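You operate a simulated robot arm through the tools that you are given. There is no shell and no other tool.

The job below is to be done with a simulated two-armed robot. You get a single attempt, and the scene is never put back.

JOB
Seal the cream card's open bearing and put it in the white tray.
Fine: In the green press: cream slider in, lever down and up, slider back out. Where these are worked on the way, their far stop is far enough and under half their travel is too little: cream slider.

The check looks at the end state, three seconds after you hand in, the way a careful person would. Anything else that was tipped, shoved, dropped, spilled or broken makes it a failure. Lids that push on must go on centred and level and be pressed home; caps that screw on are set level and turned clockwise until they are tight.

ROBOT AND FRAMES
Two 7-joint arms with two-finger parallel grippers on one trunk that stands fixed in place. Base frame: the origin is at the foot of the trunk, x ahead of it, y to its left, z up. Lengths are in cm, angles in rad, forces in N, time in s.
The left shoulder is at [6, 14.4, 92.6], the right one opposite. With the tool pointing down near the work surface each hand reaches from about 32 to 74 cm from the base axis, measured 20 degrees to its own side. Payload 1.57 kg a hand.
The tool frame of a hand sits at the grasp point between the pads (the TCP): z along the fingers, y along the line on which they close. The tips reach 3 cm beyond it. Largest opening 11 cm; finger width 2.4, thickness 1.2; the body of the gripper, 4.8 by 11.2 cm, starts 7.8 cm behind the TCP.
Orientation is told as [roll, pitch, yaw] about the base's x, y, z axes, in that order, counted from this pose: with the fingers straight down and closing along the base's y, the tool's x points along the base's -x, its y along +y and its z along -z.

CONTROLS
- The arms move only by the tool jog_arm. It takes "left_rows", "right_rows" or both (then of equal length, played together; a hand with none holds still); each is a list that holds one entry, the list of rows, each a list of 7 numbers: the shift along the tool's x, y, z in cm, then the turn, a rotation vector about the tool's x, y, z in rad, then the gripper command, from -1 (fully open) to 1 (shut), values between in proportion. In form: [[[x, y, z, rx, ry, rz, hand], ...]]. A call has 1 to 20 rows; each row is the pose to reach, as a shift and turn from the pose commanded when the call began, along the tool's axes at that moment. Each row takes 0.2 s and may step no farther than 5 cm and 0.15 rad from the row before; otherwise, or with a gripper value out of range, the whole call is refused. A pose out of reach is approached as far as the arm can. The call stops where the force on the tool passes 40 N (or 10 N more than at its start, if that is more) or the arm is blocked; 0.2 s more then pass. The fingers move at their own pace (about 4.5 cm/s each) and stop on an object; they squeeze with about 41 N. The grip force told is the motor's: it shows also when the fingers shut on nothing. Time passes only in rows, and 0.2 s behind the last, so rows that repeat a pose let the fingers close. It gives the time, the measured TCP pose, the force on the tool (base axes), the opening and the grip force at its end, in the units of the frame above (readings bear some noise), with the torque about the TCP (base axes, N m) and any sound that the robot's microphone picked up, and new pictures: "show" is both (left out), scene, wrist or none (wrist: the cameras of the hands that moved).
- Cameras (640 x 400 px; columns grow to the right, rows downward): "scene" is now at [4.15, 2.88, 153.58]; the picture's right is [0.39, -0.92, 0.00], its down [-0.69, -0.29, -0.66] and it looks along [0.61, 0.26, -0.75] (base axes); focal length 348 px, centre (320, 200). "left" rides on the left gripper at [7, -1.6, -14.1] in its tool frame; the picture's right is [0.23, 0.97, 0.00], its down [-0.86, 0.20, -0.48] and it looks along [-0.47, 0.11, 0.88] (tool axes); focal length 222 px, centre (320, 200). "right" rides on the right gripper at [7, 1.6, -14.1] in its tool frame; the picture's right is [-0.23, 0.97, 0.00], its down [-0.85, -0.20, -0.48] and it looks along [-0.47, -0.11, 0.88] (tool axes); focal length 222 px, centre (320, 200). There is no depth. A picture from a camera that has moved, and an enlarged one, comes with that camera's place and axes in the base frame and with its lens.
- lift_body(by): slides the trunk up (or, below 0, down) by that many cm; the arms and the scene camera ride with it, the base frame stays. It gives what a move gives, with no picture.
- head_to(pan, tilt): turns the head with the scene camera to pan (to the left, within 1.501 rad either way) and tilt (down, from -0.506 to 1.204), counted from straight ahead of the robot. It gives what a move gives, and a new picture of the scene camera.
- zoom(camera, box): a new picture of the part [left, top, right, bottom] of that camera's present view, enlarged. No time passes.
- hand_in(): hands the job in; it is judged then, once.

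Nothing tells you positions but the pictures and the camera data. Unless the task says otherwise, let go and move clear before handing in.

The tools are called after ">>>" by a JSON object that holds its "method" and its "body". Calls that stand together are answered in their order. jog_arm: Moves the arms, as the interface text tells. Its arguments: {"type":"object","properties":{"left_rows":{"type":"array","items":{"type":"array","items":{"type":"array","items":{"type":"number"}}}},"right_rows":{"type":"array","items":{"type":"array","items":{"type":"array","items":{"type":"number"}}}},"show":{"type":"string","enum":["both","scene","wrist","none"]}},"required":[]} The other tools are called the same way: lift_body (by) moves the trunk up or down; head_to (pan, tilt) turns the head that bears the scene camera; zoom (camera, box) takes an enlarged picture of a part of a camera's view; hand_in () hands the job in.

At the start:

```text
clock: 0.0
left_position: [43.24, 37.95, 108.56]
left_ee_rot: [0.001, 0.001, 0.001]
left_wrist_force: [0.2, -0.1, 0.5]
left_torque: [-0.03, -0.02, -0.04]
left_grip_width: 10.98
left_gripper_force: 0.0
right_position: [46.08, 0.83, 108.52]
right_ee_rot: [0.0, -0.001, 0.001]
right_wrist_force: [0.2, 0.5, -0.1]
right_torque: [0.0, 0.01, -0.01]
right_grip_width: 11.0
right_gripper_force: 0.1
trunk travel left (down, up): [-52.5, 6.5]
head pan, tilt (commanded): [0.398, 0.848]
```

scene: 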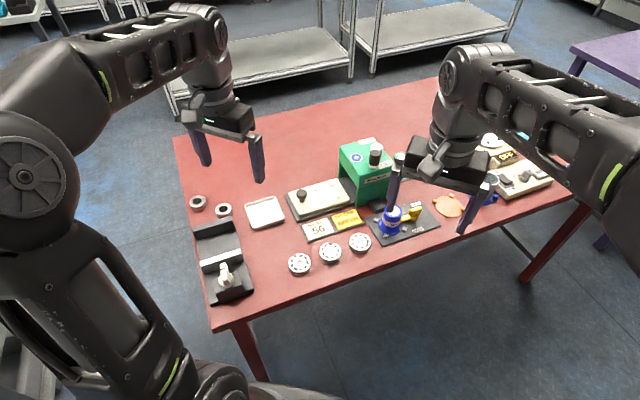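
right: 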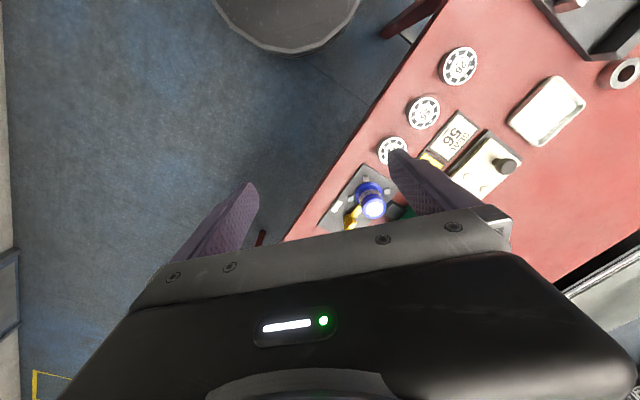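
left: 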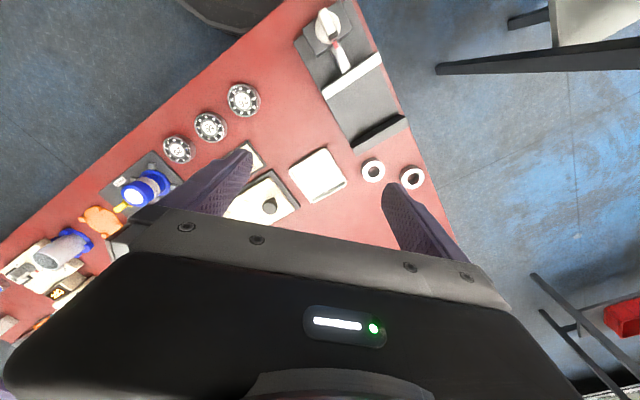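

I see a red table with a green press with a cream slider, cards, bearings, a white tray and other items. I'll zoom in on the scene to make out details first.

>>> {"method": "zoom", "body": {"camera": "scene", "box": [270, 120, 430, 220]}}

>>> {"method": "zoom", "body": {"camera": "scene", "box": [180, 180, 300, 310]}}

>>> {"method": "zoom", "body": {"camera": "scene", "box": [270, 190, 430, 290]}}

>>> {"method": "zoom", "body": {"camera": "scene", "box": [400, 120, 560, 220]}}

```text
4.00 times, centred on (350, 170) of scene
camera zoom: at [4.15, 2.88, 153.58], right [0.39, -0.92, 0.0], down [-0.69, -0.29, -0.66], along [0.61, 0.26, -0.75], focal length 1392 px, centre (200, 320)
```

zoom: 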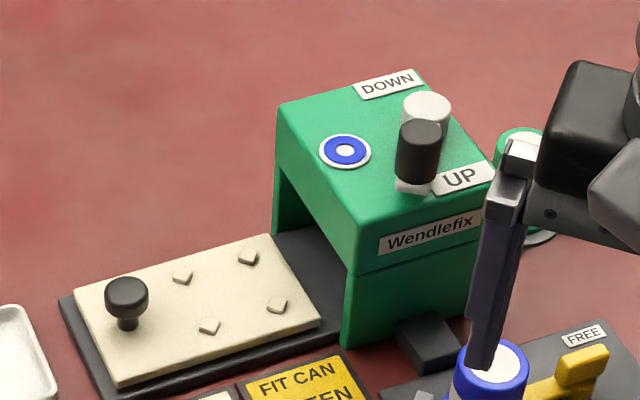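

```text
3.08 times, centred on (240, 245) of scene
camera zoom: at [4.15, 2.88, 153.58], right [0.39, -0.92, 0.0], down [-0.69, -0.29, -0.66], along [0.61, 0.26, -0.75], focal length 1071 px, centre (566, 62)
```

zoom: 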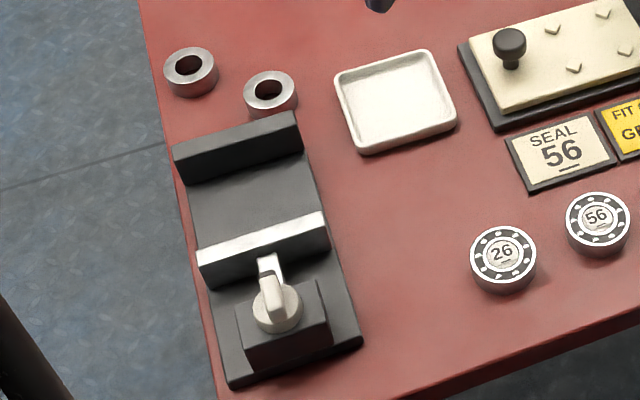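

```text
4.00 times, centred on (350, 240) of scene
camera zoom: at [4.15, 2.88, 153.58], right [0.39, -0.92, 0.0], down [-0.69, -0.29, -0.66], along [0.61, 0.26, -0.75], focal length 1392 px, centre (200, 40)
```

zoom: 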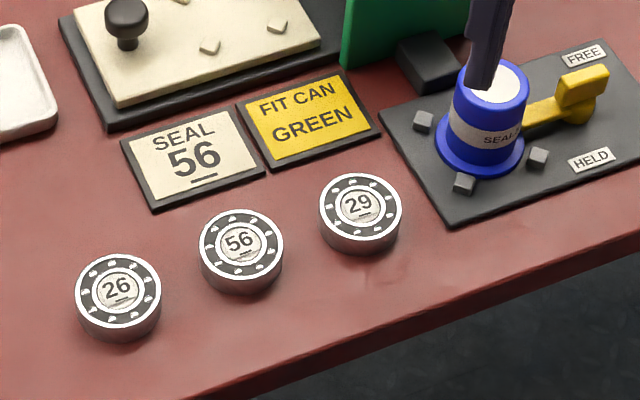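

```text
4.00 times, centred on (480, 170) of scene
camera zoom: at [4.15, 2.88, 153.58], right [0.39, -0.92, 0.0], down [-0.69, -0.29, -0.66], along [0.61, 0.26, -0.75], focal length 1392 px, centre (-320, 320)
```

zoom: 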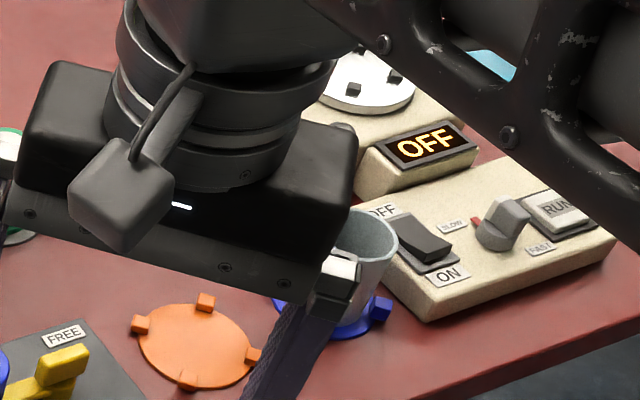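

The cream card reads "SEAL 56", and there is a bearing labelled 56 among three; the right arm hides part of the bench. I'll move the right arm aside to see everything.

>>> {"method": "jog_arm", "body": {"right_rows": [[[0, -5, 0, 0, 0, 0, -1], [0, -10, 0, 0, 0, 0, -1], [0, -15, 0, 0, 0, 0, -1], [0, -20, 0, 0, 0, 0, -1], [0, -25, 0, 0, 0, 0, -1], [0, -30, 0, 0, 0, 0, -1]]], "show": "scene"}}

```text
clock: 1.4
left_position: [43.39, 37.91, 108.54]
left_ee_rot: [-0.001, 0.0, 0.001]
left_wrist_force: [-0.1, 0.2, 0.4]
left_torque: [0.04, -0.02, -0.01]
left_grip_width: 11.0
left_gripper_force: 0.0
right_position: [45.88, -29.21, 108.87]
right_ee_rot: [-0.001, 0.0, 0.002]
right_wrist_force: [-0.6, -0.2, 1.4]
right_torque: [0.03, 0.02, -0.03]
right_grip_width: 11.0
right_gripper_force: 0.2
trunk travel left (down, up): [-52.5, 6.5]
head pan, tilt (commanded): [0.398, 0.848]
camera scene: at [4.15, 2.8, 153.58], right [0.39, -0.92, 0.0], down [-0.69, -0.29, -0.66], along [0.61, 0.26, -0.75], focal length 348 px, centre (320, 200)
```

scene: 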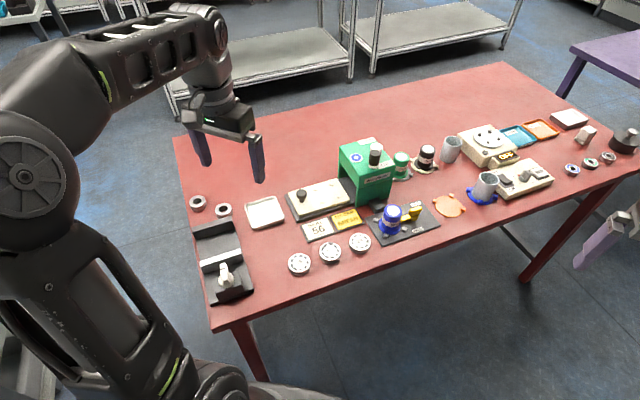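

>>> {"method": "zoom", "body": {"camera": "scene", "box": [330, 120, 450, 250]}}

>>> {"method": "zoom", "body": {"camera": "scene", "box": [430, 110, 560, 220]}}

>>> {"method": "zoom", "body": {"camera": "scene", "box": [540, 90, 640, 200]}}

>>> {"method": "zoom", "body": {"camera": "scene", "box": [330, 130, 410, 195]}}

```text
3.08 times, centred on (390, 185) of scene
camera zoom: at [4.15, 2.8, 153.58], right [0.39, -0.92, 0.0], down [-0.69, -0.29, -0.66], along [0.61, 0.26, -0.75], focal length 1071 px, centre (105, 246)
```

zoom: 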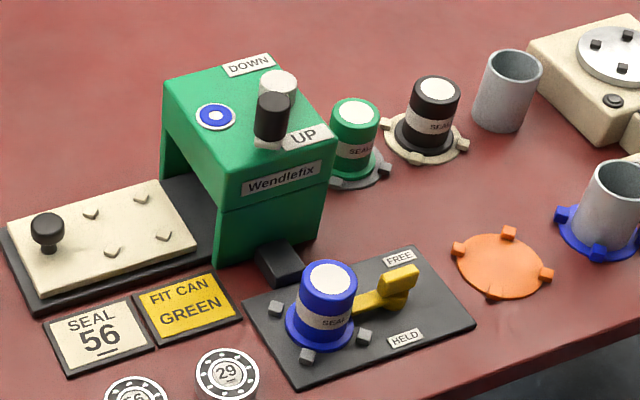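

```text
3.64 times, centred on (495, 165) of scene
camera zoom: at [4.15, 2.8, 153.58], right [0.39, -0.92, 0.0], down [-0.69, -0.29, -0.66], along [0.61, 0.26, -0.75], focal length 1266 px, centre (-316, 327)
```

zoom: 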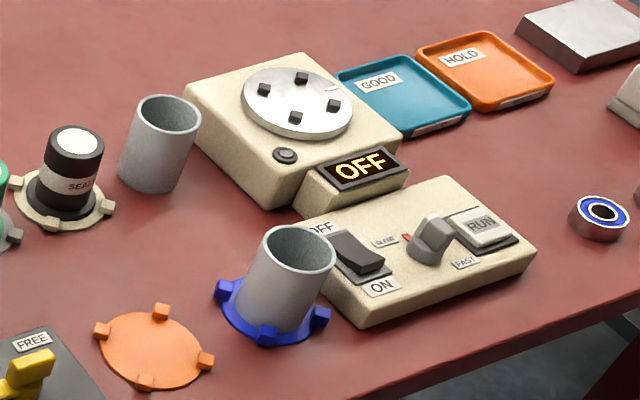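

```text
3.64 times, centred on (590, 145) of scene
camera zoom: at [4.15, 2.8, 153.58], right [0.39, -0.92, 0.0], down [-0.69, -0.29, -0.66], along [0.61, 0.26, -0.75], focal length 1266 px, centre (-662, 400)
```

zoom: 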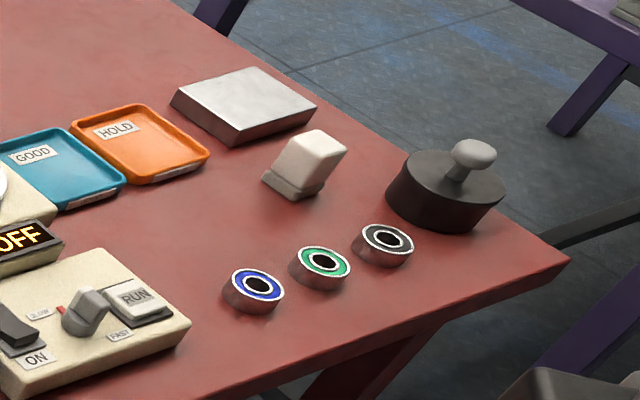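

```text
6.15 times, centred on (370, 162) of scene
camera zoom: at [4.15, 2.8, 153.58], right [0.39, -0.92, 0.0], down [-0.69, -0.29, -0.66], along [0.61, 0.26, -0.75], focal length 2142 px, centre (12, 431)
```

zoom: 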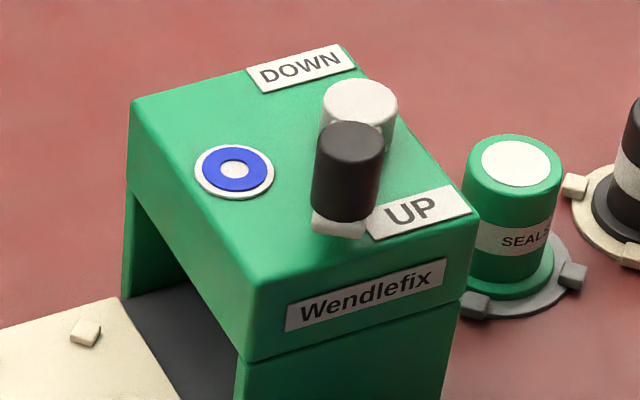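

The blue-ringed press is at about (75, 19), with the slider knob near (63, 33), the tray near (54, 41) and bearing 56 near (48, 19, 81.5). I'll zoom in on the details of the lever, can holder and bearings.

>>> {"method": "zoom", "body": {"camera": "scene", "box": [350, 135, 398, 165]}}

>>> {"method": "zoom", "body": {"camera": "scene", "box": [365, 195, 445, 245]}}

>>> {"method": "zoom", "body": {"camera": "scene", "box": [280, 225, 376, 285]}}

>>> {"method": "zoom", "body": {"camera": "scene", "box": [280, 170, 376, 230]}}

```text
13.33 times, centred on (374, 150) of scene
camera zoom: at [4.15, 2.8, 153.58], right [0.39, -0.92, 0.0], down [-0.69, -0.29, -0.66], along [0.61, 0.26, -0.75], focal length 4641 px, centre (-400, 867)
```

zoom: 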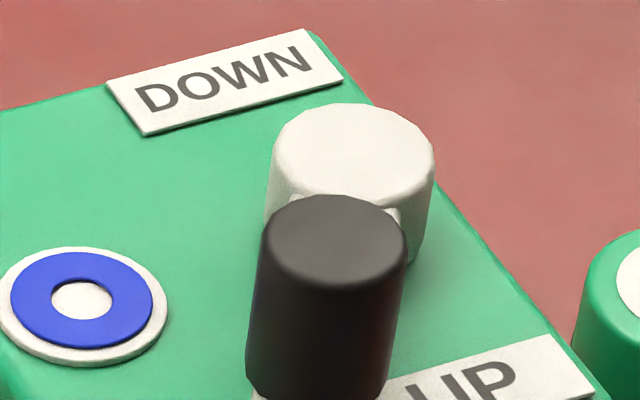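

```text
8.00 times, centred on (405, 220) of scene
camera zoom: at [4.15, 2.8, 153.58], right [0.39, -0.92, 0.0], down [-0.69, -0.29, -0.66], along [0.61, 0.26, -0.75], focal length 2785 px, centre (-360, 40)
```

zoom: 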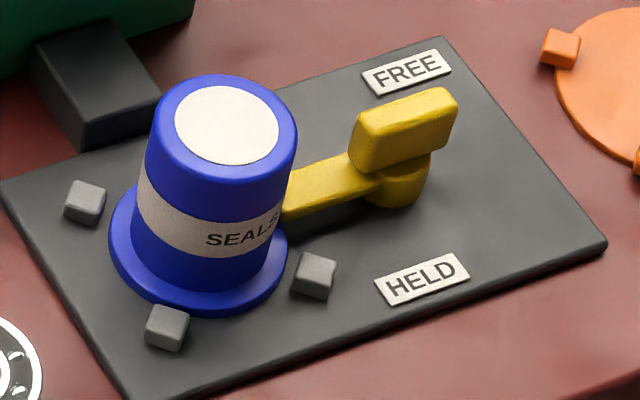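

```text
6.67 times, centred on (328, 255) of scene
camera zoom: at [4.15, 2.8, 153.58], right [0.39, -0.92, 0.0], down [-0.69, -0.29, -0.66], along [0.61, 0.26, -0.75], focal length 2321 px, centre (267, -167)
```

zoom: 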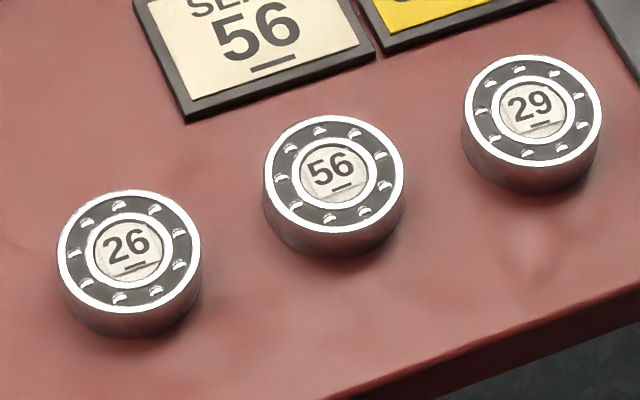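

```text
6.67 times, centred on (328, 200) of scene
camera zoom: at [4.15, 2.8, 153.58], right [0.39, -0.92, 0.0], down [-0.69, -0.29, -0.66], along [0.61, 0.26, -0.75], focal length 2321 px, centre (267, 200)
```

zoom: 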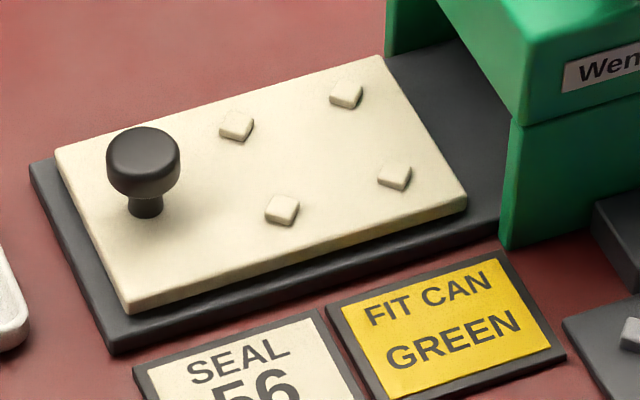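

The bearing 56 sits at about (48.4, 19.1) with its top near z 81.5. The slider, press and bearing row all run along the −45° diagonal, so I'll turn the left hand to yaw −45° and hover above bearing 56 to look.

>>> {"method": "jog_arm", "body": {"left_rows": [[[-0.65, -2.35, 1.5, 0, 0, 0.098, -0.2], [-1.3, -4.7, 3.0, 0, 0, 0.196, -0.2], [-1.9, -7.05, 4.5, 0, 0, 0.294, -0.2], [-2.55, -9.4, 6.0, 0, 0, 0.393, -0.2], [-3.2, -11.75, 7.5, 0, 0, 0.491, -0.2], [-3.8, -14.1, 9.0, 0, 0, 0.589, -0.2], [-4.5, -16.5, 10.5, 0, 0, 0.687, -0.2], [-5.1, -18.85, 12.0, 0, 0, 0.7854, -0.2], [-5.1, -18.85, 12.0, 0, 0, 0.7854, -0.2]]]}}

```text
clock: 3.4
left_position: [48.53, 19.18, 96.51]
left_ee_rot: [0.001, 0.0, -0.788]
left_wrist_force: [-0.2, 0.3, -0.5]
left_torque: [-0.03, 0.01, 0.01]
left_grip_width: 6.59
left_gripper_force: 0.0
right_position: [45.79, -29.23, 109.03]
right_ee_rot: [0.001, 0.0, -0.001]
right_wrist_force: [-0.8, 0.0, 0.4]
right_torque: [0.0, -0.01, 0.0]
right_grip_width: 10.99
right_gripper_force: 0.0
trunk travel left (down, up): [-52.5, 6.5]
head pan, tilt (commanded): [0.398, 0.848]
camera scene: at [4.13, 2.89, 153.58], right [0.39, -0.92, 0.0], down [-0.69, -0.29, -0.66], along [0.61, 0.26, -0.75], focal length 348 px, centre (320, 200)
camera left: at [42.58, 22.89, 110.58], right [0.53, 0.85, 0.0], down [0.74, -0.46, 0.48], along [0.41, -0.25, -0.88], focal length 222 px, centre (320, 200)
```

scene: 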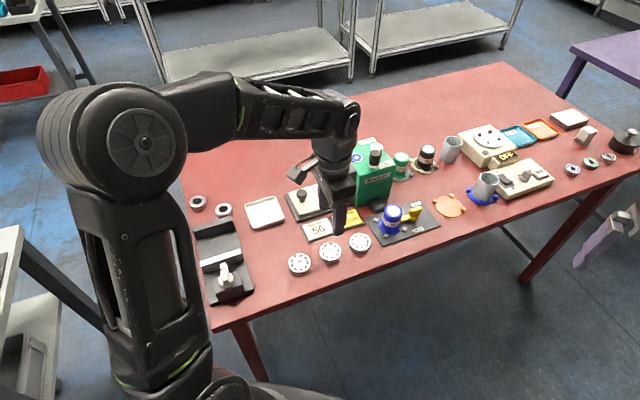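
left: 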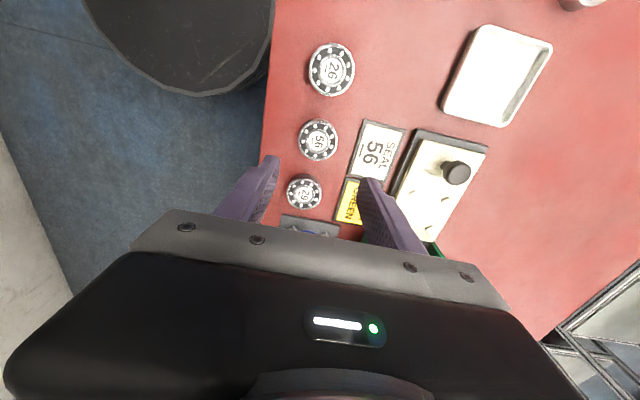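

The wrist view confirms bearing 56 at (48.5, 19.05), right under the hand. I'll descend with the fingers straddling it.

>>> {"method": "jog_arm", "body": {"left_rows": [[[0, 0, 3, 0, 0, 0, -0.2], [0, 0, 6, 0, 0, 0, -0.2], [0, 0, 9, 0, 0, 0, -0.2], [0, 0, 11, 0, 0, 0, -0.2], [0, 0, 12, 0, 0, 0, -0.2], [0, 0, 12, 0, 0, 0, -0.2]]]}}

>>> {"method": "zoom", "body": {"camera": "scene", "box": [280, 190, 376, 280]}}

```text
clock: 4.8
left_position: [48.39, 19.21, 84.5]
left_ee_rot: [0.0, 0.0, -0.786]
left_wrist_force: [1.1, 0.4, 0.8]
left_torque: [0.02, 0.02, -0.03]
left_grip_width: 6.59
left_gripper_force: 0.0
right_position: [45.97, -29.15, 109.02]
right_ee_rot: [-0.001, 0.0, -0.002]
right_wrist_force: [-0.3, 0.0, -0.1]
right_torque: [-0.02, -0.01, 0.0]
right_grip_width: 11.02
right_gripper_force: 0.0
trunk travel left (down, up): [-52.5, 6.5]
head pan, tilt (commanded): [0.398, 0.848]
camera scene: at [4.15, 2.87, 153.58], right [0.39, -0.92, 0.0], down [-0.69, -0.29, -0.66], along [0.61, 0.26, -0.75], focal length 348 px, centre (320, 200)
camera left: at [42.34, 22.97, 98.61], right [0.53, 0.85, 0.0], down [0.75, -0.46, 0.48], along [0.41, -0.25, -0.88], focal length 222 px, centre (320, 200)
```

scene: 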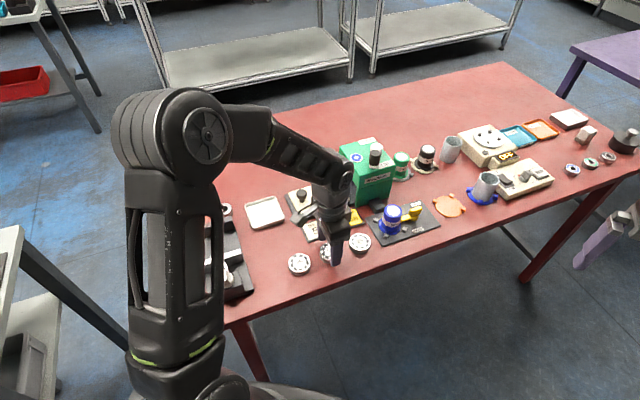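
left: 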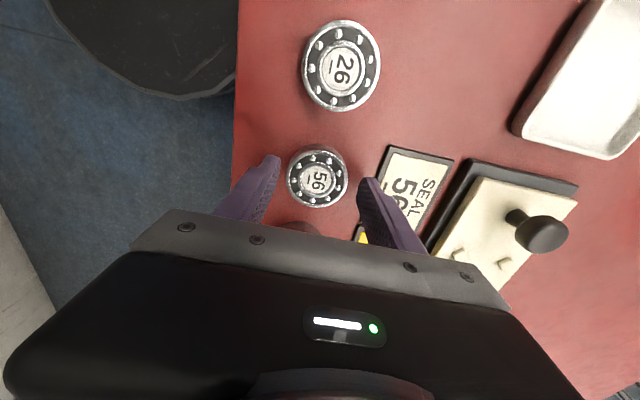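

```text
4.44 times, centred on (328, 235) of scene
camera zoom: at [4.15, 2.87, 153.58], right [0.39, -0.92, 0.0], down [-0.69, -0.29, -0.66], along [0.61, 0.26, -0.75], focal length 1547 px, centre (284, 44)
```

zoom: 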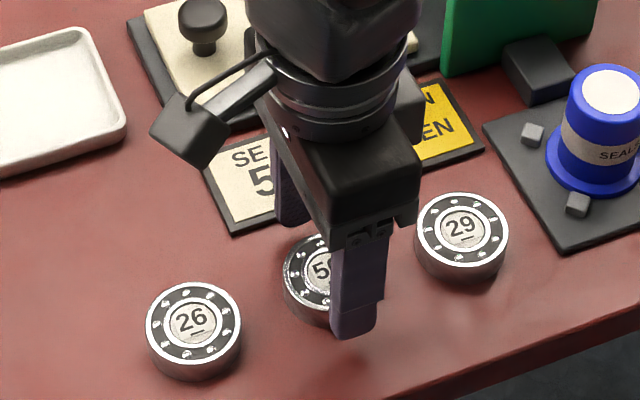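

The fingers straddle bearing 56 well. I'll creep down until just above the table, watching the force.

>>> {"method": "jog_arm", "body": {"left_rows": [[[0, 0, 0.2, 0, 0, 0, -0.2], [0, 0, 0.4, 0, 0, 0, -0.2], [0, 0, 0.6, 0, 0, 0, -0.2], [0, 0, 0.8, 0, 0, 0, -0.2], [0, 0, 0.9, 0, 0, 0, -0.2], [0, 0, 1.0, 0, 0, 0, -0.2], [0, 0, 1.0, 0, 0, 0, -0.2]]], "show": "wrist"}}

>>> {"method": "zoom", "body": {"camera": "scene", "box": [312, 220, 376, 280]}}

```text
clock: 6.4
left_position: [48.46, 19.26, 83.53]
left_ee_rot: [0.0, 0.0, -0.784]
left_wrist_force: [-0.1, 0.3, 0.2]
left_torque: [0.03, 0.01, 0.0]
left_grip_width: 6.6
left_gripper_force: 0.1
right_position: [45.94, -29.04, 108.96]
right_ee_rot: [0.001, 0.0, -0.001]
right_wrist_force: [-0.1, -0.2, -0.2]
right_torque: [0.02, -0.02, -0.04]
right_grip_width: 11.02
right_gripper_force: 0.1
trunk travel left (down, up): [-52.5, 6.5]
head pan, tilt (commanded): [0.398, 0.848]
camera left: at [42.42, 22.92, 97.69], right [0.53, 0.85, 0.0], down [0.75, -0.46, 0.48], along [0.41, -0.25, -0.88], focal length 222 px, centre (320, 200)
```

left: 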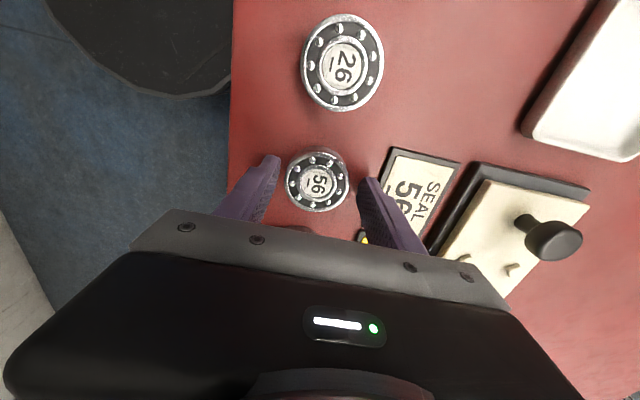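

```text
6.67 times, centred on (344, 250) of scene
camera zoom: at [4.16, 2.87, 153.58], right [0.39, -0.92, 0.0], down [-0.69, -0.29, -0.66], along [0.61, 0.26, -0.75], focal length 2321 px, centre (160, -133)
```

zoom: 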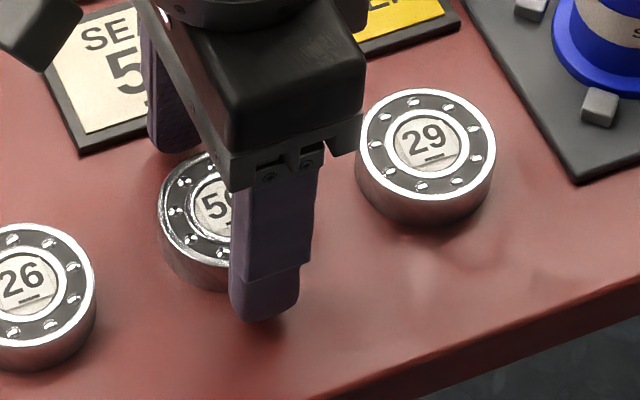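

No contact yet with tips at about z 80.5. I'll go down a little further in tiny steps.

>>> {"method": "jog_arm", "body": {"left_rows": [[[0, 0, 0.1, 0, 0, 0, -0.2], [0, 0, 0.2, 0, 0, 0, -0.2], [0, 0, 0.3, 0, 0, 0, -0.2], [0, 0, 0.4, 0, 0, 0, -0.2], [0, 0, 0.5, 0, 0, 0, -0.2], [0, 0, 0.5, 0, 0, 0, -0.2]]], "show": "none"}}

>>> {"method": "zoom", "body": {"camera": "scene", "box": [312, 220, 376, 280]}}

```text
clock: 7.8
left_position: [48.45, 19.12, 83.04]
left_ee_rot: [0.0, 0.0, -0.786]
left_wrist_force: [-0.9, 0.7, 4.5]
left_torque: [-0.1, 0.14, -0.08]
left_grip_width: 6.58
left_gripper_force: 0.0
right_position: [45.84, -29.13, 109.0]
right_ee_rot: [0.002, 0.0, 0.001]
right_wrist_force: [-0.1, -0.6, -0.3]
right_torque: [0.0, 0.06, -0.02]
right_grip_width: 11.0
right_gripper_force: 0.1
trunk travel left (down, up): [-52.5, 6.5]
head pan, tilt (commanded): [0.398, 0.848]
```

```text
6.67 times, centred on (344, 250) of scene
camera zoom: at [4.11, 2.87, 153.59], right [0.39, -0.92, 0.0], down [-0.69, -0.29, -0.66], along [0.61, 0.26, -0.75], focal length 2321 px, centre (160, -133)
```

zoom: 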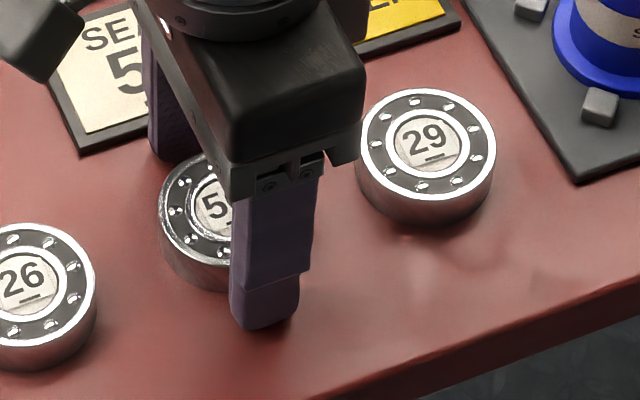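

Light touch: the table is at z ≈ 80.0. I'll raise 0.25 cm and close on the bearing.

>>> {"method": "jog_arm", "body": {"left_rows": [[[0, 0, -0.1, 0, 0, 0, -0.2], [0, 0, -0.25, 0, 0, 0, -0.2], [0, 0, -0.25, 0, 0, 0, 0.1], [0, 0, -0.25, 0, 0, 0, 0.3], [0, 0, -0.25, 0, 0, 0, 0.3], [0, 0, -0.25, 0, 0, 0, 0.3], [0, 0, -0.25, 0, 0, 0, 0.3]]]}}

>>> {"method": "zoom", "body": {"camera": "scene", "box": [312, 220, 376, 280]}}

```text
clock: 9.4
left_position: [48.33, 19.09, 83.24]
left_ee_rot: [0.0, 0.0, -0.785]
left_wrist_force: [0.0, 0.9, 1.0]
left_torque: [0.02, -0.04, 0.0]
left_grip_width: 5.08
left_gripper_force: 41.2
right_position: [45.86, -29.11, 109.06]
right_ee_rot: [0.002, 0.0, 0.001]
right_wrist_force: [-0.1, 0.0, 0.2]
right_torque: [0.01, -0.03, -0.02]
right_grip_width: 11.0
right_gripper_force: 0.0
trunk travel left (down, up): [-52.5, 6.5]
head pan, tilt (commanded): [0.398, 0.848]
camera scene: at [4.15, 2.87, 153.58], right [0.39, -0.92, 0.0], down [-0.69, -0.29, -0.66], along [0.61, 0.26, -0.75], focal length 348 px, centre (320, 200)
camera left: at [42.43, 22.86, 97.36], right [0.53, 0.85, 0.0], down [0.75, -0.46, 0.48], along [0.41, -0.25, -0.88], focal length 222 px, centre (320, 200)
```

scene: 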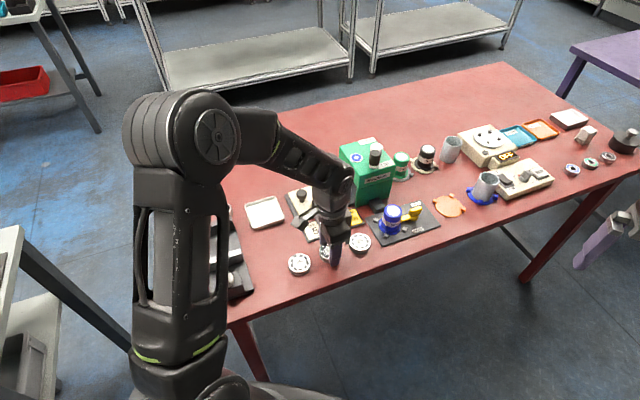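
left: 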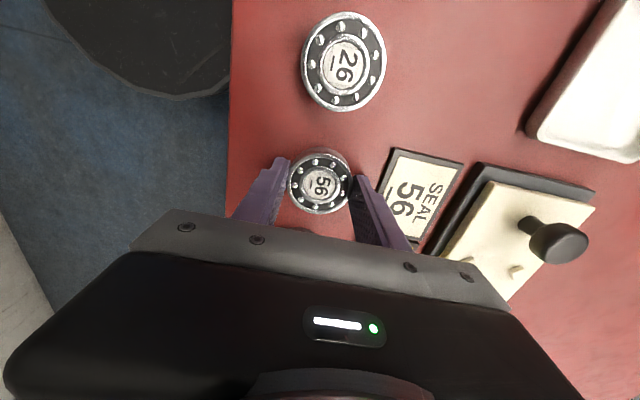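

```text
6.67 times, centred on (344, 250) of scene
camera zoom: at [4.15, 2.87, 153.58], right [0.39, -0.92, 0.0], down [-0.69, -0.29, -0.66], along [0.61, 0.26, -0.75], focal length 2321 px, centre (160, -133)
```

zoom: 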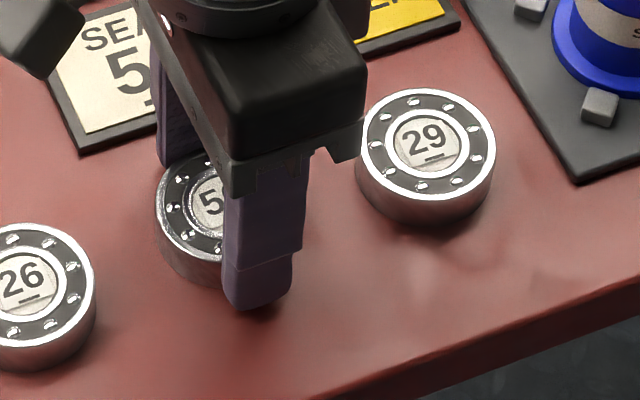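

The bearing is gripped (5.1 cm wide). I'll lift it straight up.

>>> {"method": "jog_arm", "body": {"left_rows": [[[0, 0, -0.5, 0, 0, 0, 0.3], [0, 0, -2, 0, 0, 0, 0.3], [0, 0, -4, 0, 0, 0, 0.3], [0, 0, -7, 0, 0, 0, 0.3], [0, 0, -10, 0, 0, 0, 0.3], [0, 0, -12, 0, 0, 0, 0.3], [0, 0, -12, 0, 0, 0, 0.3]]]}}

>>> {"method": "zoom", "body": {"camera": "left", "box": [240, 60, 560, 260]}}

```text
clock: 11.0
left_position: [48.61, 19.0, 95.36]
left_ee_rot: [0.0, 0.0, -0.785]
left_wrist_force: [0.1, 0.8, -1.8]
left_torque: [0.02, -0.01, -0.04]
left_grip_width: 5.06
left_gripper_force: 41.3
right_position: [45.8, -29.21, 108.88]
right_ee_rot: [-0.001, -0.001, 0.001]
right_wrist_force: [-0.5, -0.3, 0.0]
right_torque: [-0.01, -0.01, 0.0]
right_grip_width: 11.0
right_gripper_force: 0.1
trunk travel left (down, up): [-52.5, 6.5]
head pan, tilt (commanded): [0.398, 0.848]
camera scene: at [4.18, 2.87, 153.58], right [0.39, -0.92, 0.0], down [-0.69, -0.29, -0.66], along [0.61, 0.26, -0.75], focal length 348 px, centre (320, 200)
camera left: at [42.61, 22.84, 109.48], right [0.53, 0.85, 0.0], down [0.75, -0.46, 0.48], along [0.41, -0.25, -0.88], focal length 222 px, centre (320, 200)
```

scene: 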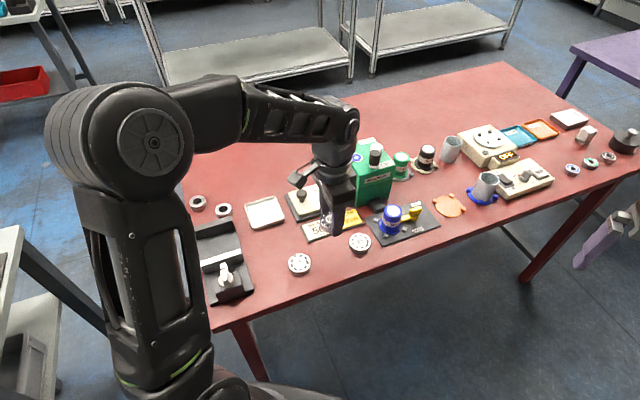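
left: 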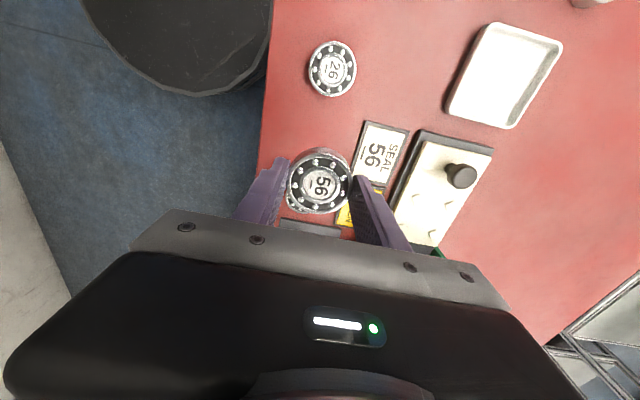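

```text
2.00 times, centred on (400, 160) of left
camera zoom: at [42.61, 22.84, 109.48], right [0.53, 0.85, 0.0], down [0.75, -0.46, 0.48], along [0.41, -0.25, -0.88], focal length 444 px, centre (160, 280)
```

zoom: 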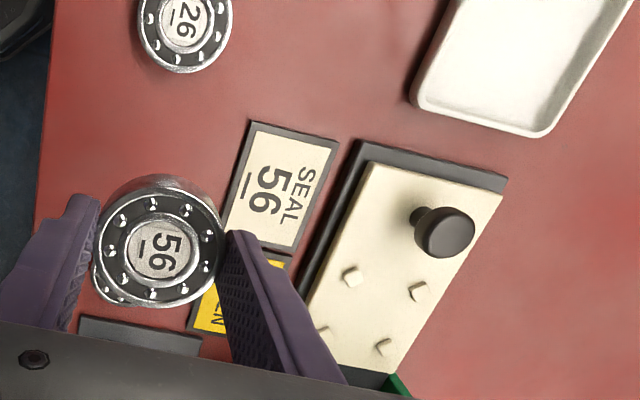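

The bearing is held level and clear. The slider's nest of four posts is centred at about (66.2, 27.0); I'll carry the bearing over it at height.

>>> {"method": "jog_arm", "body": {"left_rows": [[[-1.0, 2.6, 0, 0, 0, 0, 0.3], [-2.3, 6.2, 0, 0, 0, 0, 0.3], [-3.7, 9.8, 0, 0, 0, 0, 0.3], [-5.0, 13.4, 0, 0, 0, 0, 0.3], [-6.2, 16.4, 0, 0, 0, 0, 0.3], [-6.82, 18.06, 0, 0, 0, 0, 0.3], [-6.82, 18.06, 0, 0, 0, 0, 0.3], [-6.82, 18.06, 0, 0, 0, 0, 0.3]]]}}

>>> {"method": "zoom", "body": {"camera": "scene", "box": [280, 130, 400, 230]}}

>>> {"method": "zoom", "body": {"camera": "left", "box": [240, 60, 560, 260]}}

```text
clock: 12.8
left_position: [66.25, 27.02, 95.27]
left_ee_rot: [0.001, 0.001, -0.786]
left_wrist_force: [0.7, 0.1, -2.0]
left_torque: [0.0, -0.04, 0.0]
left_grip_width: 5.08
left_gripper_force: 41.4
right_position: [45.82, -29.07, 108.94]
right_ee_rot: [-0.001, 0.0, 0.0]
right_wrist_force: [0.1, 0.4, 0.2]
right_torque: [-0.01, 0.01, 0.02]
right_grip_width: 10.98
right_gripper_force: 0.0
trunk travel left (down, up): [-52.5, 6.5]
head pan, tilt (commanded): [0.398, 0.848]
camera scene: at [4.19, 2.88, 153.58], right [0.39, -0.92, 0.0], down [-0.69, -0.29, -0.66], along [0.61, 0.26, -0.75], focal length 348 px, centre (320, 200)
camera left: at [60.18, 30.77, 109.5], right [0.53, 0.85, 0.0], down [0.75, -0.46, 0.48], along [0.41, -0.25, -0.88], focal length 222 px, centre (320, 200)
```

scene: 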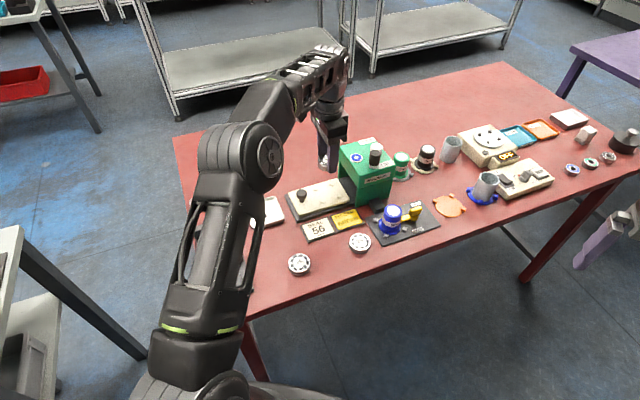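
left: 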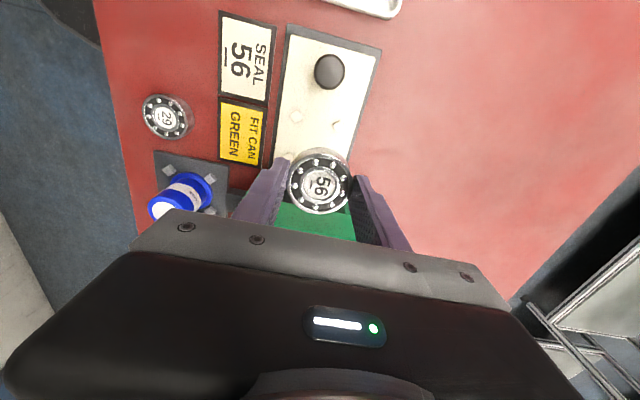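

```text
4.00 times, centred on (340, 180) of scene
camera zoom: at [4.19, 2.88, 153.58], right [0.39, -0.92, 0.0], down [-0.69, -0.29, -0.66], along [0.61, 0.26, -0.75], focal length 1392 px, centre (240, 280)
```

zoom: 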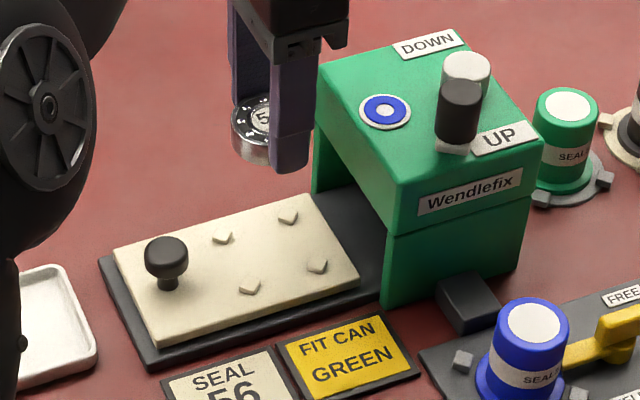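

```text
2.00 times, centred on (400, 160) of left
camera zoom: at [60.18, 30.77, 109.5], right [0.53, 0.85, 0.0], down [0.75, -0.46, 0.48], along [0.41, -0.25, -0.88], focal length 444 px, centre (160, 280)
```

zoom: 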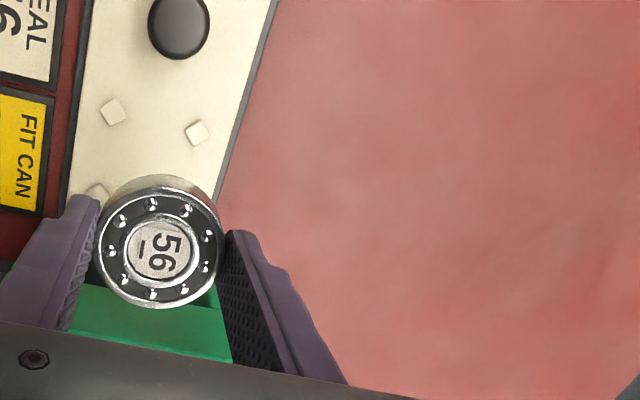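

Combining both views, the post tops are near z 82.5 and the nest centre is about (65.3, 26.7), so I'll shift by about a centimetre and lower to just above the posts to check.

>>> {"method": "jog_arm", "body": {"left_rows": [[[0.354, -0.849, 0, 0, 0, 0, 0.3], [0.354, -0.849, 2.5, 0, 0, 0, 0.3], [0.354, -0.849, 5, 0, 0, 0, 0.3], [0.354, -0.849, 7, 0, 0, 0, 0.3], [0.354, -0.849, 8.3, 0, 0, 0, 0.3], [0.354, -0.849, 8.3, 0, 0, 0, 0.3], [0.354, -0.849, 8.3, 0, 0, 0, 0.3]]]}}

>>> {"method": "zoom", "body": {"camera": "scene", "box": [290, 160, 370, 220]}}

>>> {"method": "zoom", "body": {"camera": "left", "box": [240, 60, 400, 240]}}

```text
clock: 14.4
left_position: [65.26, 26.67, 87.0]
left_ee_rot: [-0.001, -0.001, -0.784]
left_wrist_force: [0.0, 1.2, -1.6]
left_torque: [0.01, -0.02, 0.01]
left_grip_width: 5.06
left_gripper_force: 40.9
right_position: [45.93, -29.1, 108.92]
right_ee_rot: [0.001, 0.002, 0.0]
right_wrist_force: [0.3, 0.1, -0.4]
right_torque: [0.01, 0.01, -0.01]
right_grip_width: 10.99
right_gripper_force: 0.0
trunk travel left (down, up): [-52.5, 6.5]
head pan, tilt (commanded): [0.398, 0.848]
camera scene: at [4.18, 2.88, 153.58], right [0.39, -0.92, 0.0], down [-0.69, -0.29, -0.66], along [0.61, 0.26, -0.75], focal length 348 px, centre (320, 200)
camera left: at [59.17, 30.36, 101.12], right [0.53, 0.85, 0.0], down [0.75, -0.46, 0.48], along [0.41, -0.25, -0.88], focal length 222 px, centre (320, 200)
```

scene: 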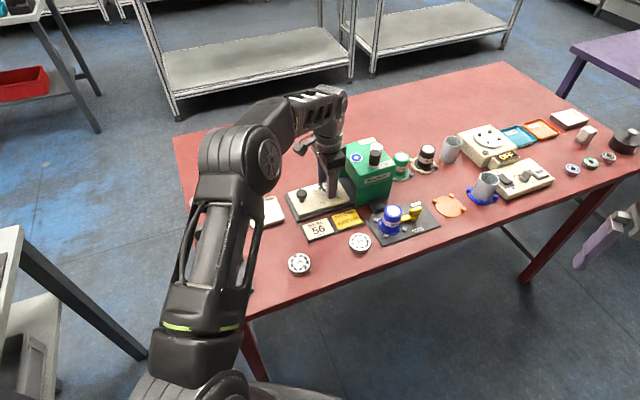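
left: 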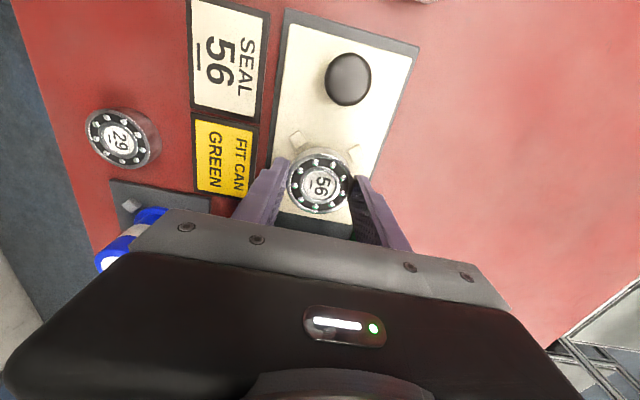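

```text
6.67 times, centred on (330, 190) of scene
camera zoom: at [4.18, 2.88, 153.58], right [0.39, -0.92, 0.0], down [-0.69, -0.29, -0.66], along [0.61, 0.26, -0.75], focal length 2321 px, centre (253, 267)
```

zoom: 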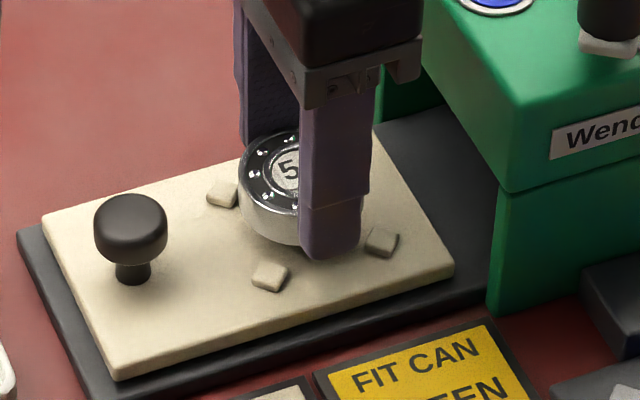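

```text
2.22 times, centred on (320, 150) of left
camera zoom: at [59.17, 30.36, 101.12], right [0.53, 0.85, 0.0], down [0.75, -0.46, 0.48], along [0.41, -0.25, -0.88], focal length 494 px, centre (320, 311)
```

zoom: 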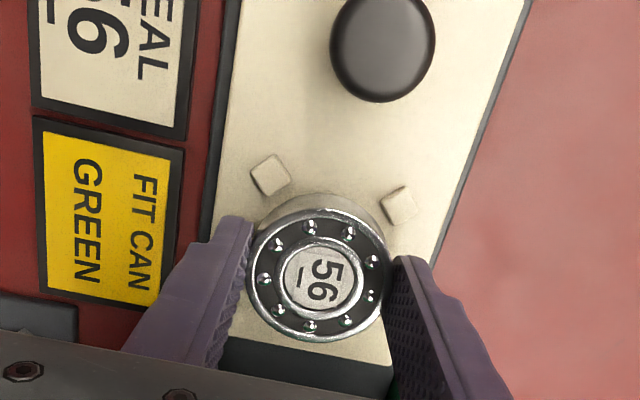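

Post positions put the nest within about 2 mm of the bearing's centre. I'll nudge slightly and lower it gently into the nest, watching for contact.

>>> {"method": "jog_arm", "body": {"left_rows": [[[-0.14, 0.07, 0.2, 0, 0, 0, 0.3], [-0.14, 0.07, 0.6, 0, 0, 0, 0.3], [-0.14, 0.07, 1.0, 0, 0, 0, 0.3], [-0.14, 0.07, 1.2, 0, 0, 0, 0.3], [-0.14, 0.07, 1.4, 0, 0, 0, 0.3], [-0.14, 0.07, 1.5, 0, 0, 0, 0.3], [-0.14, 0.07, 1.6, 0, 0, 0, 0.3], [-0.14, 0.07, 1.6, 0, 0, 0, 0.3]]]}}

>>> {"method": "zoom", "body": {"camera": "scene", "box": [290, 160, 370, 220]}}

>>> {"method": "zoom", "body": {"camera": "left", "box": [240, 60, 400, 240]}}

```text
clock: 16.2
left_position: [65.28, 26.68, 85.51]
left_ee_rot: [0.003, -0.003, -0.786]
left_wrist_force: [1.5, 0.3, 15.5]
left_torque: [-0.06, 0.29, -0.03]
left_grip_width: 5.07
left_gripper_force: 40.6
right_position: [45.79, -29.23, 108.98]
right_ee_rot: [0.0, -0.001, 0.001]
right_wrist_force: [0.5, 0.3, -0.1]
right_torque: [0.05, 0.01, 0.03]
right_grip_width: 11.03
right_gripper_force: 0.0
trunk travel left (down, up): [-52.5, 6.5]
head pan, tilt (commanded): [0.398, 0.848]
camera scene: at [4.01, 2.81, 153.61], right [0.39, -0.92, 0.0], down [-0.69, -0.29, -0.66], along [0.61, 0.26, -0.75], focal length 348 px, centre (320, 200)
camera left: at [59.24, 30.42, 99.65], right [0.53, 0.85, 0.0], down [0.74, -0.46, 0.48], along [0.41, -0.25, -0.88], focal length 222 px, centre (320, 200)
```

scene: 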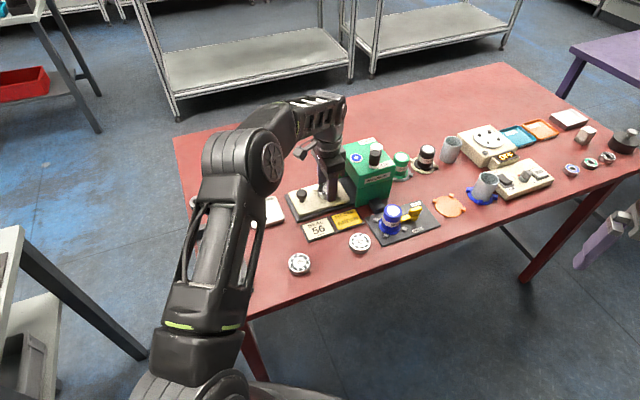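
left: 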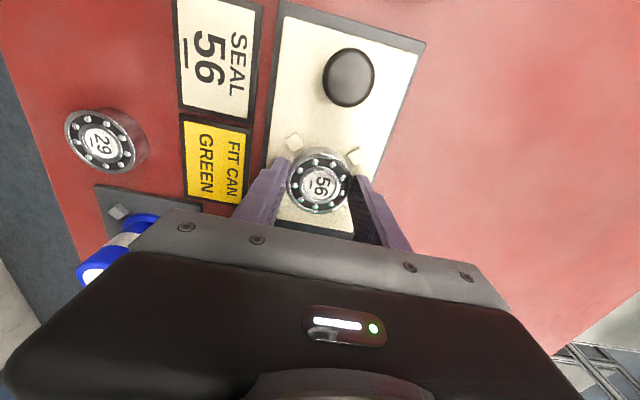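

```text
6.67 times, centred on (330, 190) of scene
camera zoom: at [4.01, 2.81, 153.61], right [0.39, -0.92, 0.0], down [-0.69, -0.29, -0.66], along [0.61, 0.26, -0.75], focal length 2321 px, centre (253, 267)
```

zoom: 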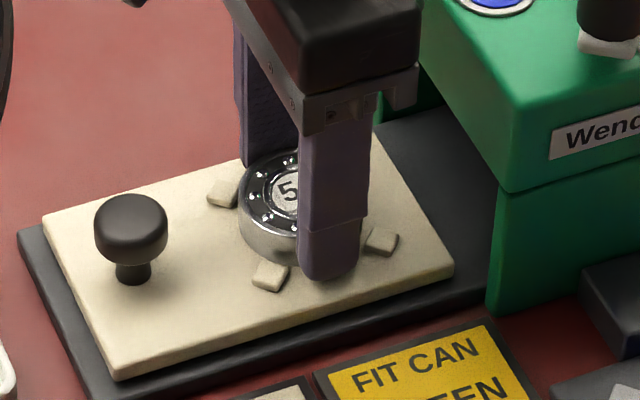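

```text
2.22 times, centred on (320, 150) of left
camera zoom: at [59.24, 30.42, 99.65], right [0.53, 0.85, 0.0], down [0.74, -0.46, 0.48], along [0.41, -0.25, -0.88], focal length 494 px, centre (320, 311)
```

zoom: 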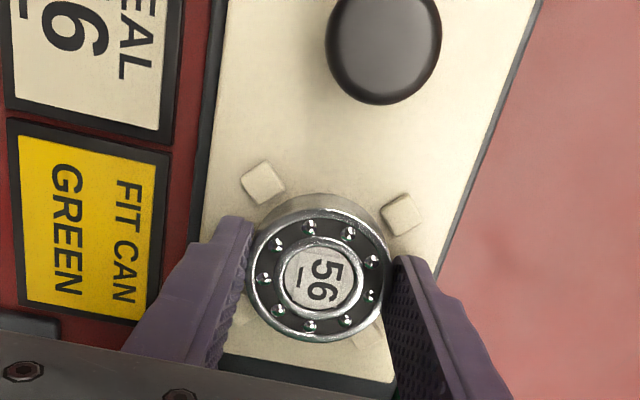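

Contact of about 15 N with the load offset toward the near post, so I need to know if the bearing is on the plate or catching a post. Zooming closer.

>>> {"method": "zoom", "body": {"camera": "scene", "box": [316, 178, 352, 206]}}

>>> {"method": "zoom", "body": {"camera": "left", "box": [280, 120, 370, 220]}}

```text
14.29 times, centred on (334, 192) of scene
camera zoom: at [4.01, 2.81, 153.61], right [0.39, -0.92, 0.0], down [-0.69, -0.29, -0.66], along [0.61, 0.26, -0.75], focal length 4973 px, centre (120, 314)
```

zoom: 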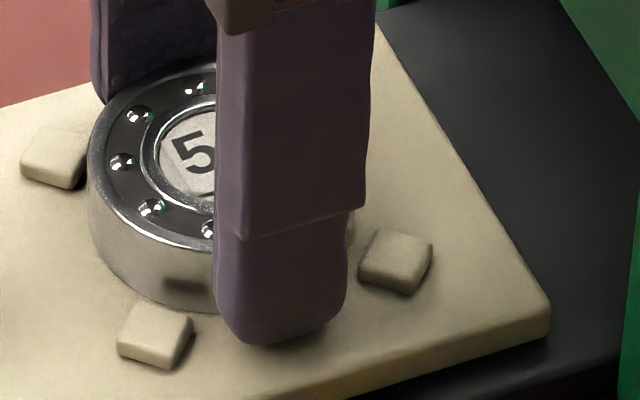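

```text
4.00 times, centred on (325, 170) of left
camera zoom: at [59.24, 30.42, 99.65], right [0.53, 0.85, 0.0], down [0.74, -0.46, 0.48], along [0.41, -0.25, -0.88], focal length 888 px, centre (300, 320)
```

zoom: 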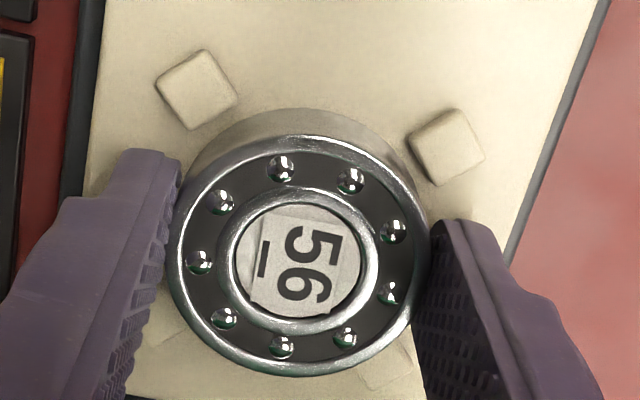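

The bearing is between the posts and resting on the plate (plate top ≈ z 82.1). I'll ease off the pressure, open the fingers a little and rise.

>>> {"method": "jog_arm", "body": {"left_rows": [[[0, 0, -0.1, 0, 0, 0, 0.3], [0, 0, -0.1, 0, 0, 0, 0.05], [0, 0, -0.1, 0, 0, 0, -0.05], [0, 0, -0.1, 0, 0, 0, -0.16], [0, 0, -0.1, 0, 0, 0, -0.16], [0, 0, -0.1, 0, 0, 0, -0.16]]]}}

>>> {"method": "zoom", "body": {"camera": "scene", "box": [316, 178, 352, 206]}}

>>> {"method": "zoom", "body": {"camera": "left", "box": [280, 120, 370, 220]}}

```text
clock: 17.6
left_position: [65.38, 26.77, 85.49]
left_ee_rot: [0.001, -0.001, -0.785]
left_wrist_force: [-0.1, -0.5, 0.5]
left_torque: [0.0, 0.02, 0.03]
left_grip_width: 6.39
left_gripper_force: 0.1
right_position: [45.84, -29.13, 108.98]
right_ee_rot: [-0.001, 0.001, -0.001]
right_wrist_force: [0.1, -0.4, 0.5]
right_torque: [-0.02, -0.03, -0.02]
right_grip_width: 10.98
right_gripper_force: 0.1
trunk travel left (down, up): [-52.5, 6.5]
head pan, tilt (commanded): [0.398, 0.848]
camera scene: at [4.16, 2.87, 153.58], right [0.39, -0.92, 0.0], down [-0.69, -0.29, -0.66], along [0.61, 0.26, -0.75], focal length 348 px, centre (320, 200)
camera left: at [59.31, 30.47, 99.52], right [0.53, 0.85, 0.0], down [0.75, -0.46, 0.48], along [0.41, -0.25, -0.88], focal length 222 px, centre (320, 200)
```

scene: 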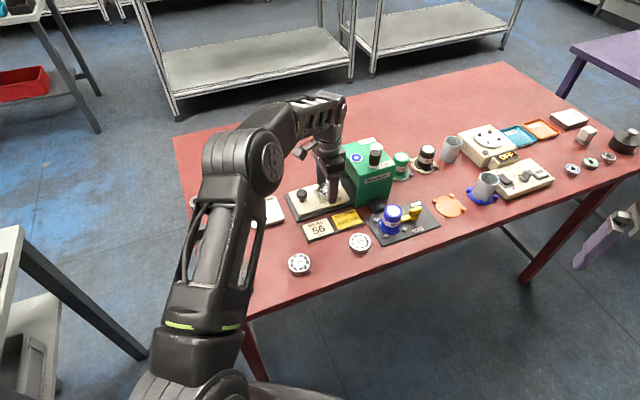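
left: 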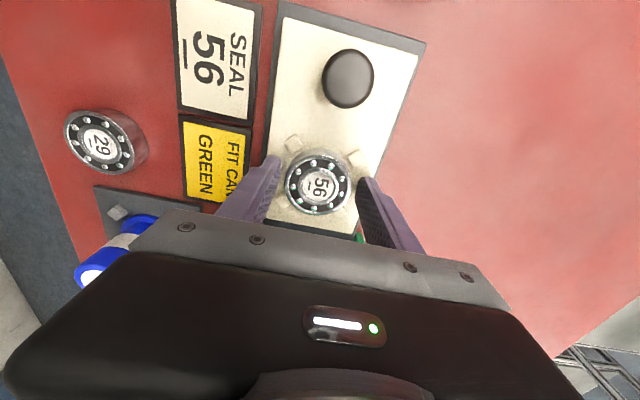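

```text
14.29 times, centred on (334, 192) of scene
camera zoom: at [4.16, 2.87, 153.58], right [0.39, -0.92, 0.0], down [-0.69, -0.29, -0.66], along [0.61, 0.26, -0.75], focal length 4973 px, centre (120, 314)
```

zoom: 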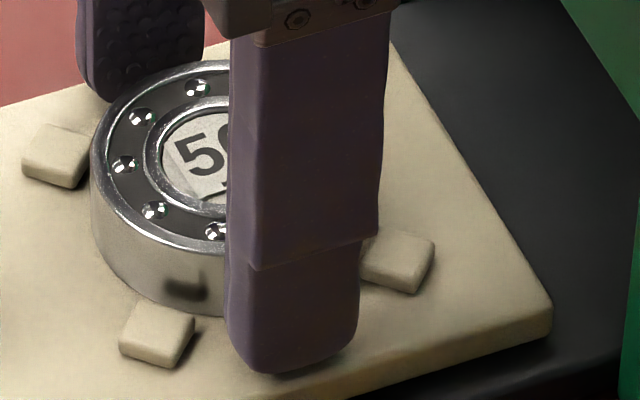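

```text
4.00 times, centred on (325, 170) of left
camera zoom: at [59.31, 30.47, 99.52], right [0.53, 0.85, 0.0], down [0.75, -0.46, 0.48], along [0.41, -0.25, -0.88], focal length 888 px, centre (300, 320)
```

zoom: 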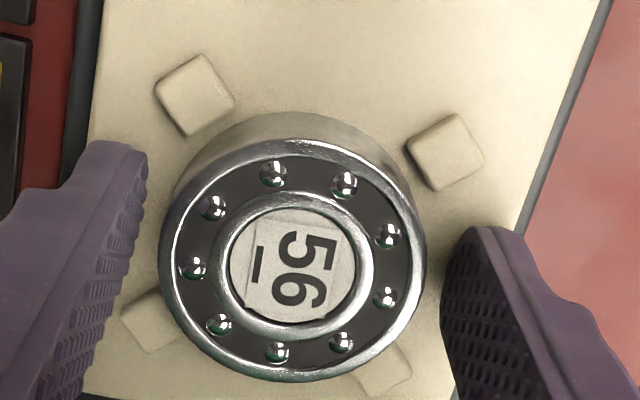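

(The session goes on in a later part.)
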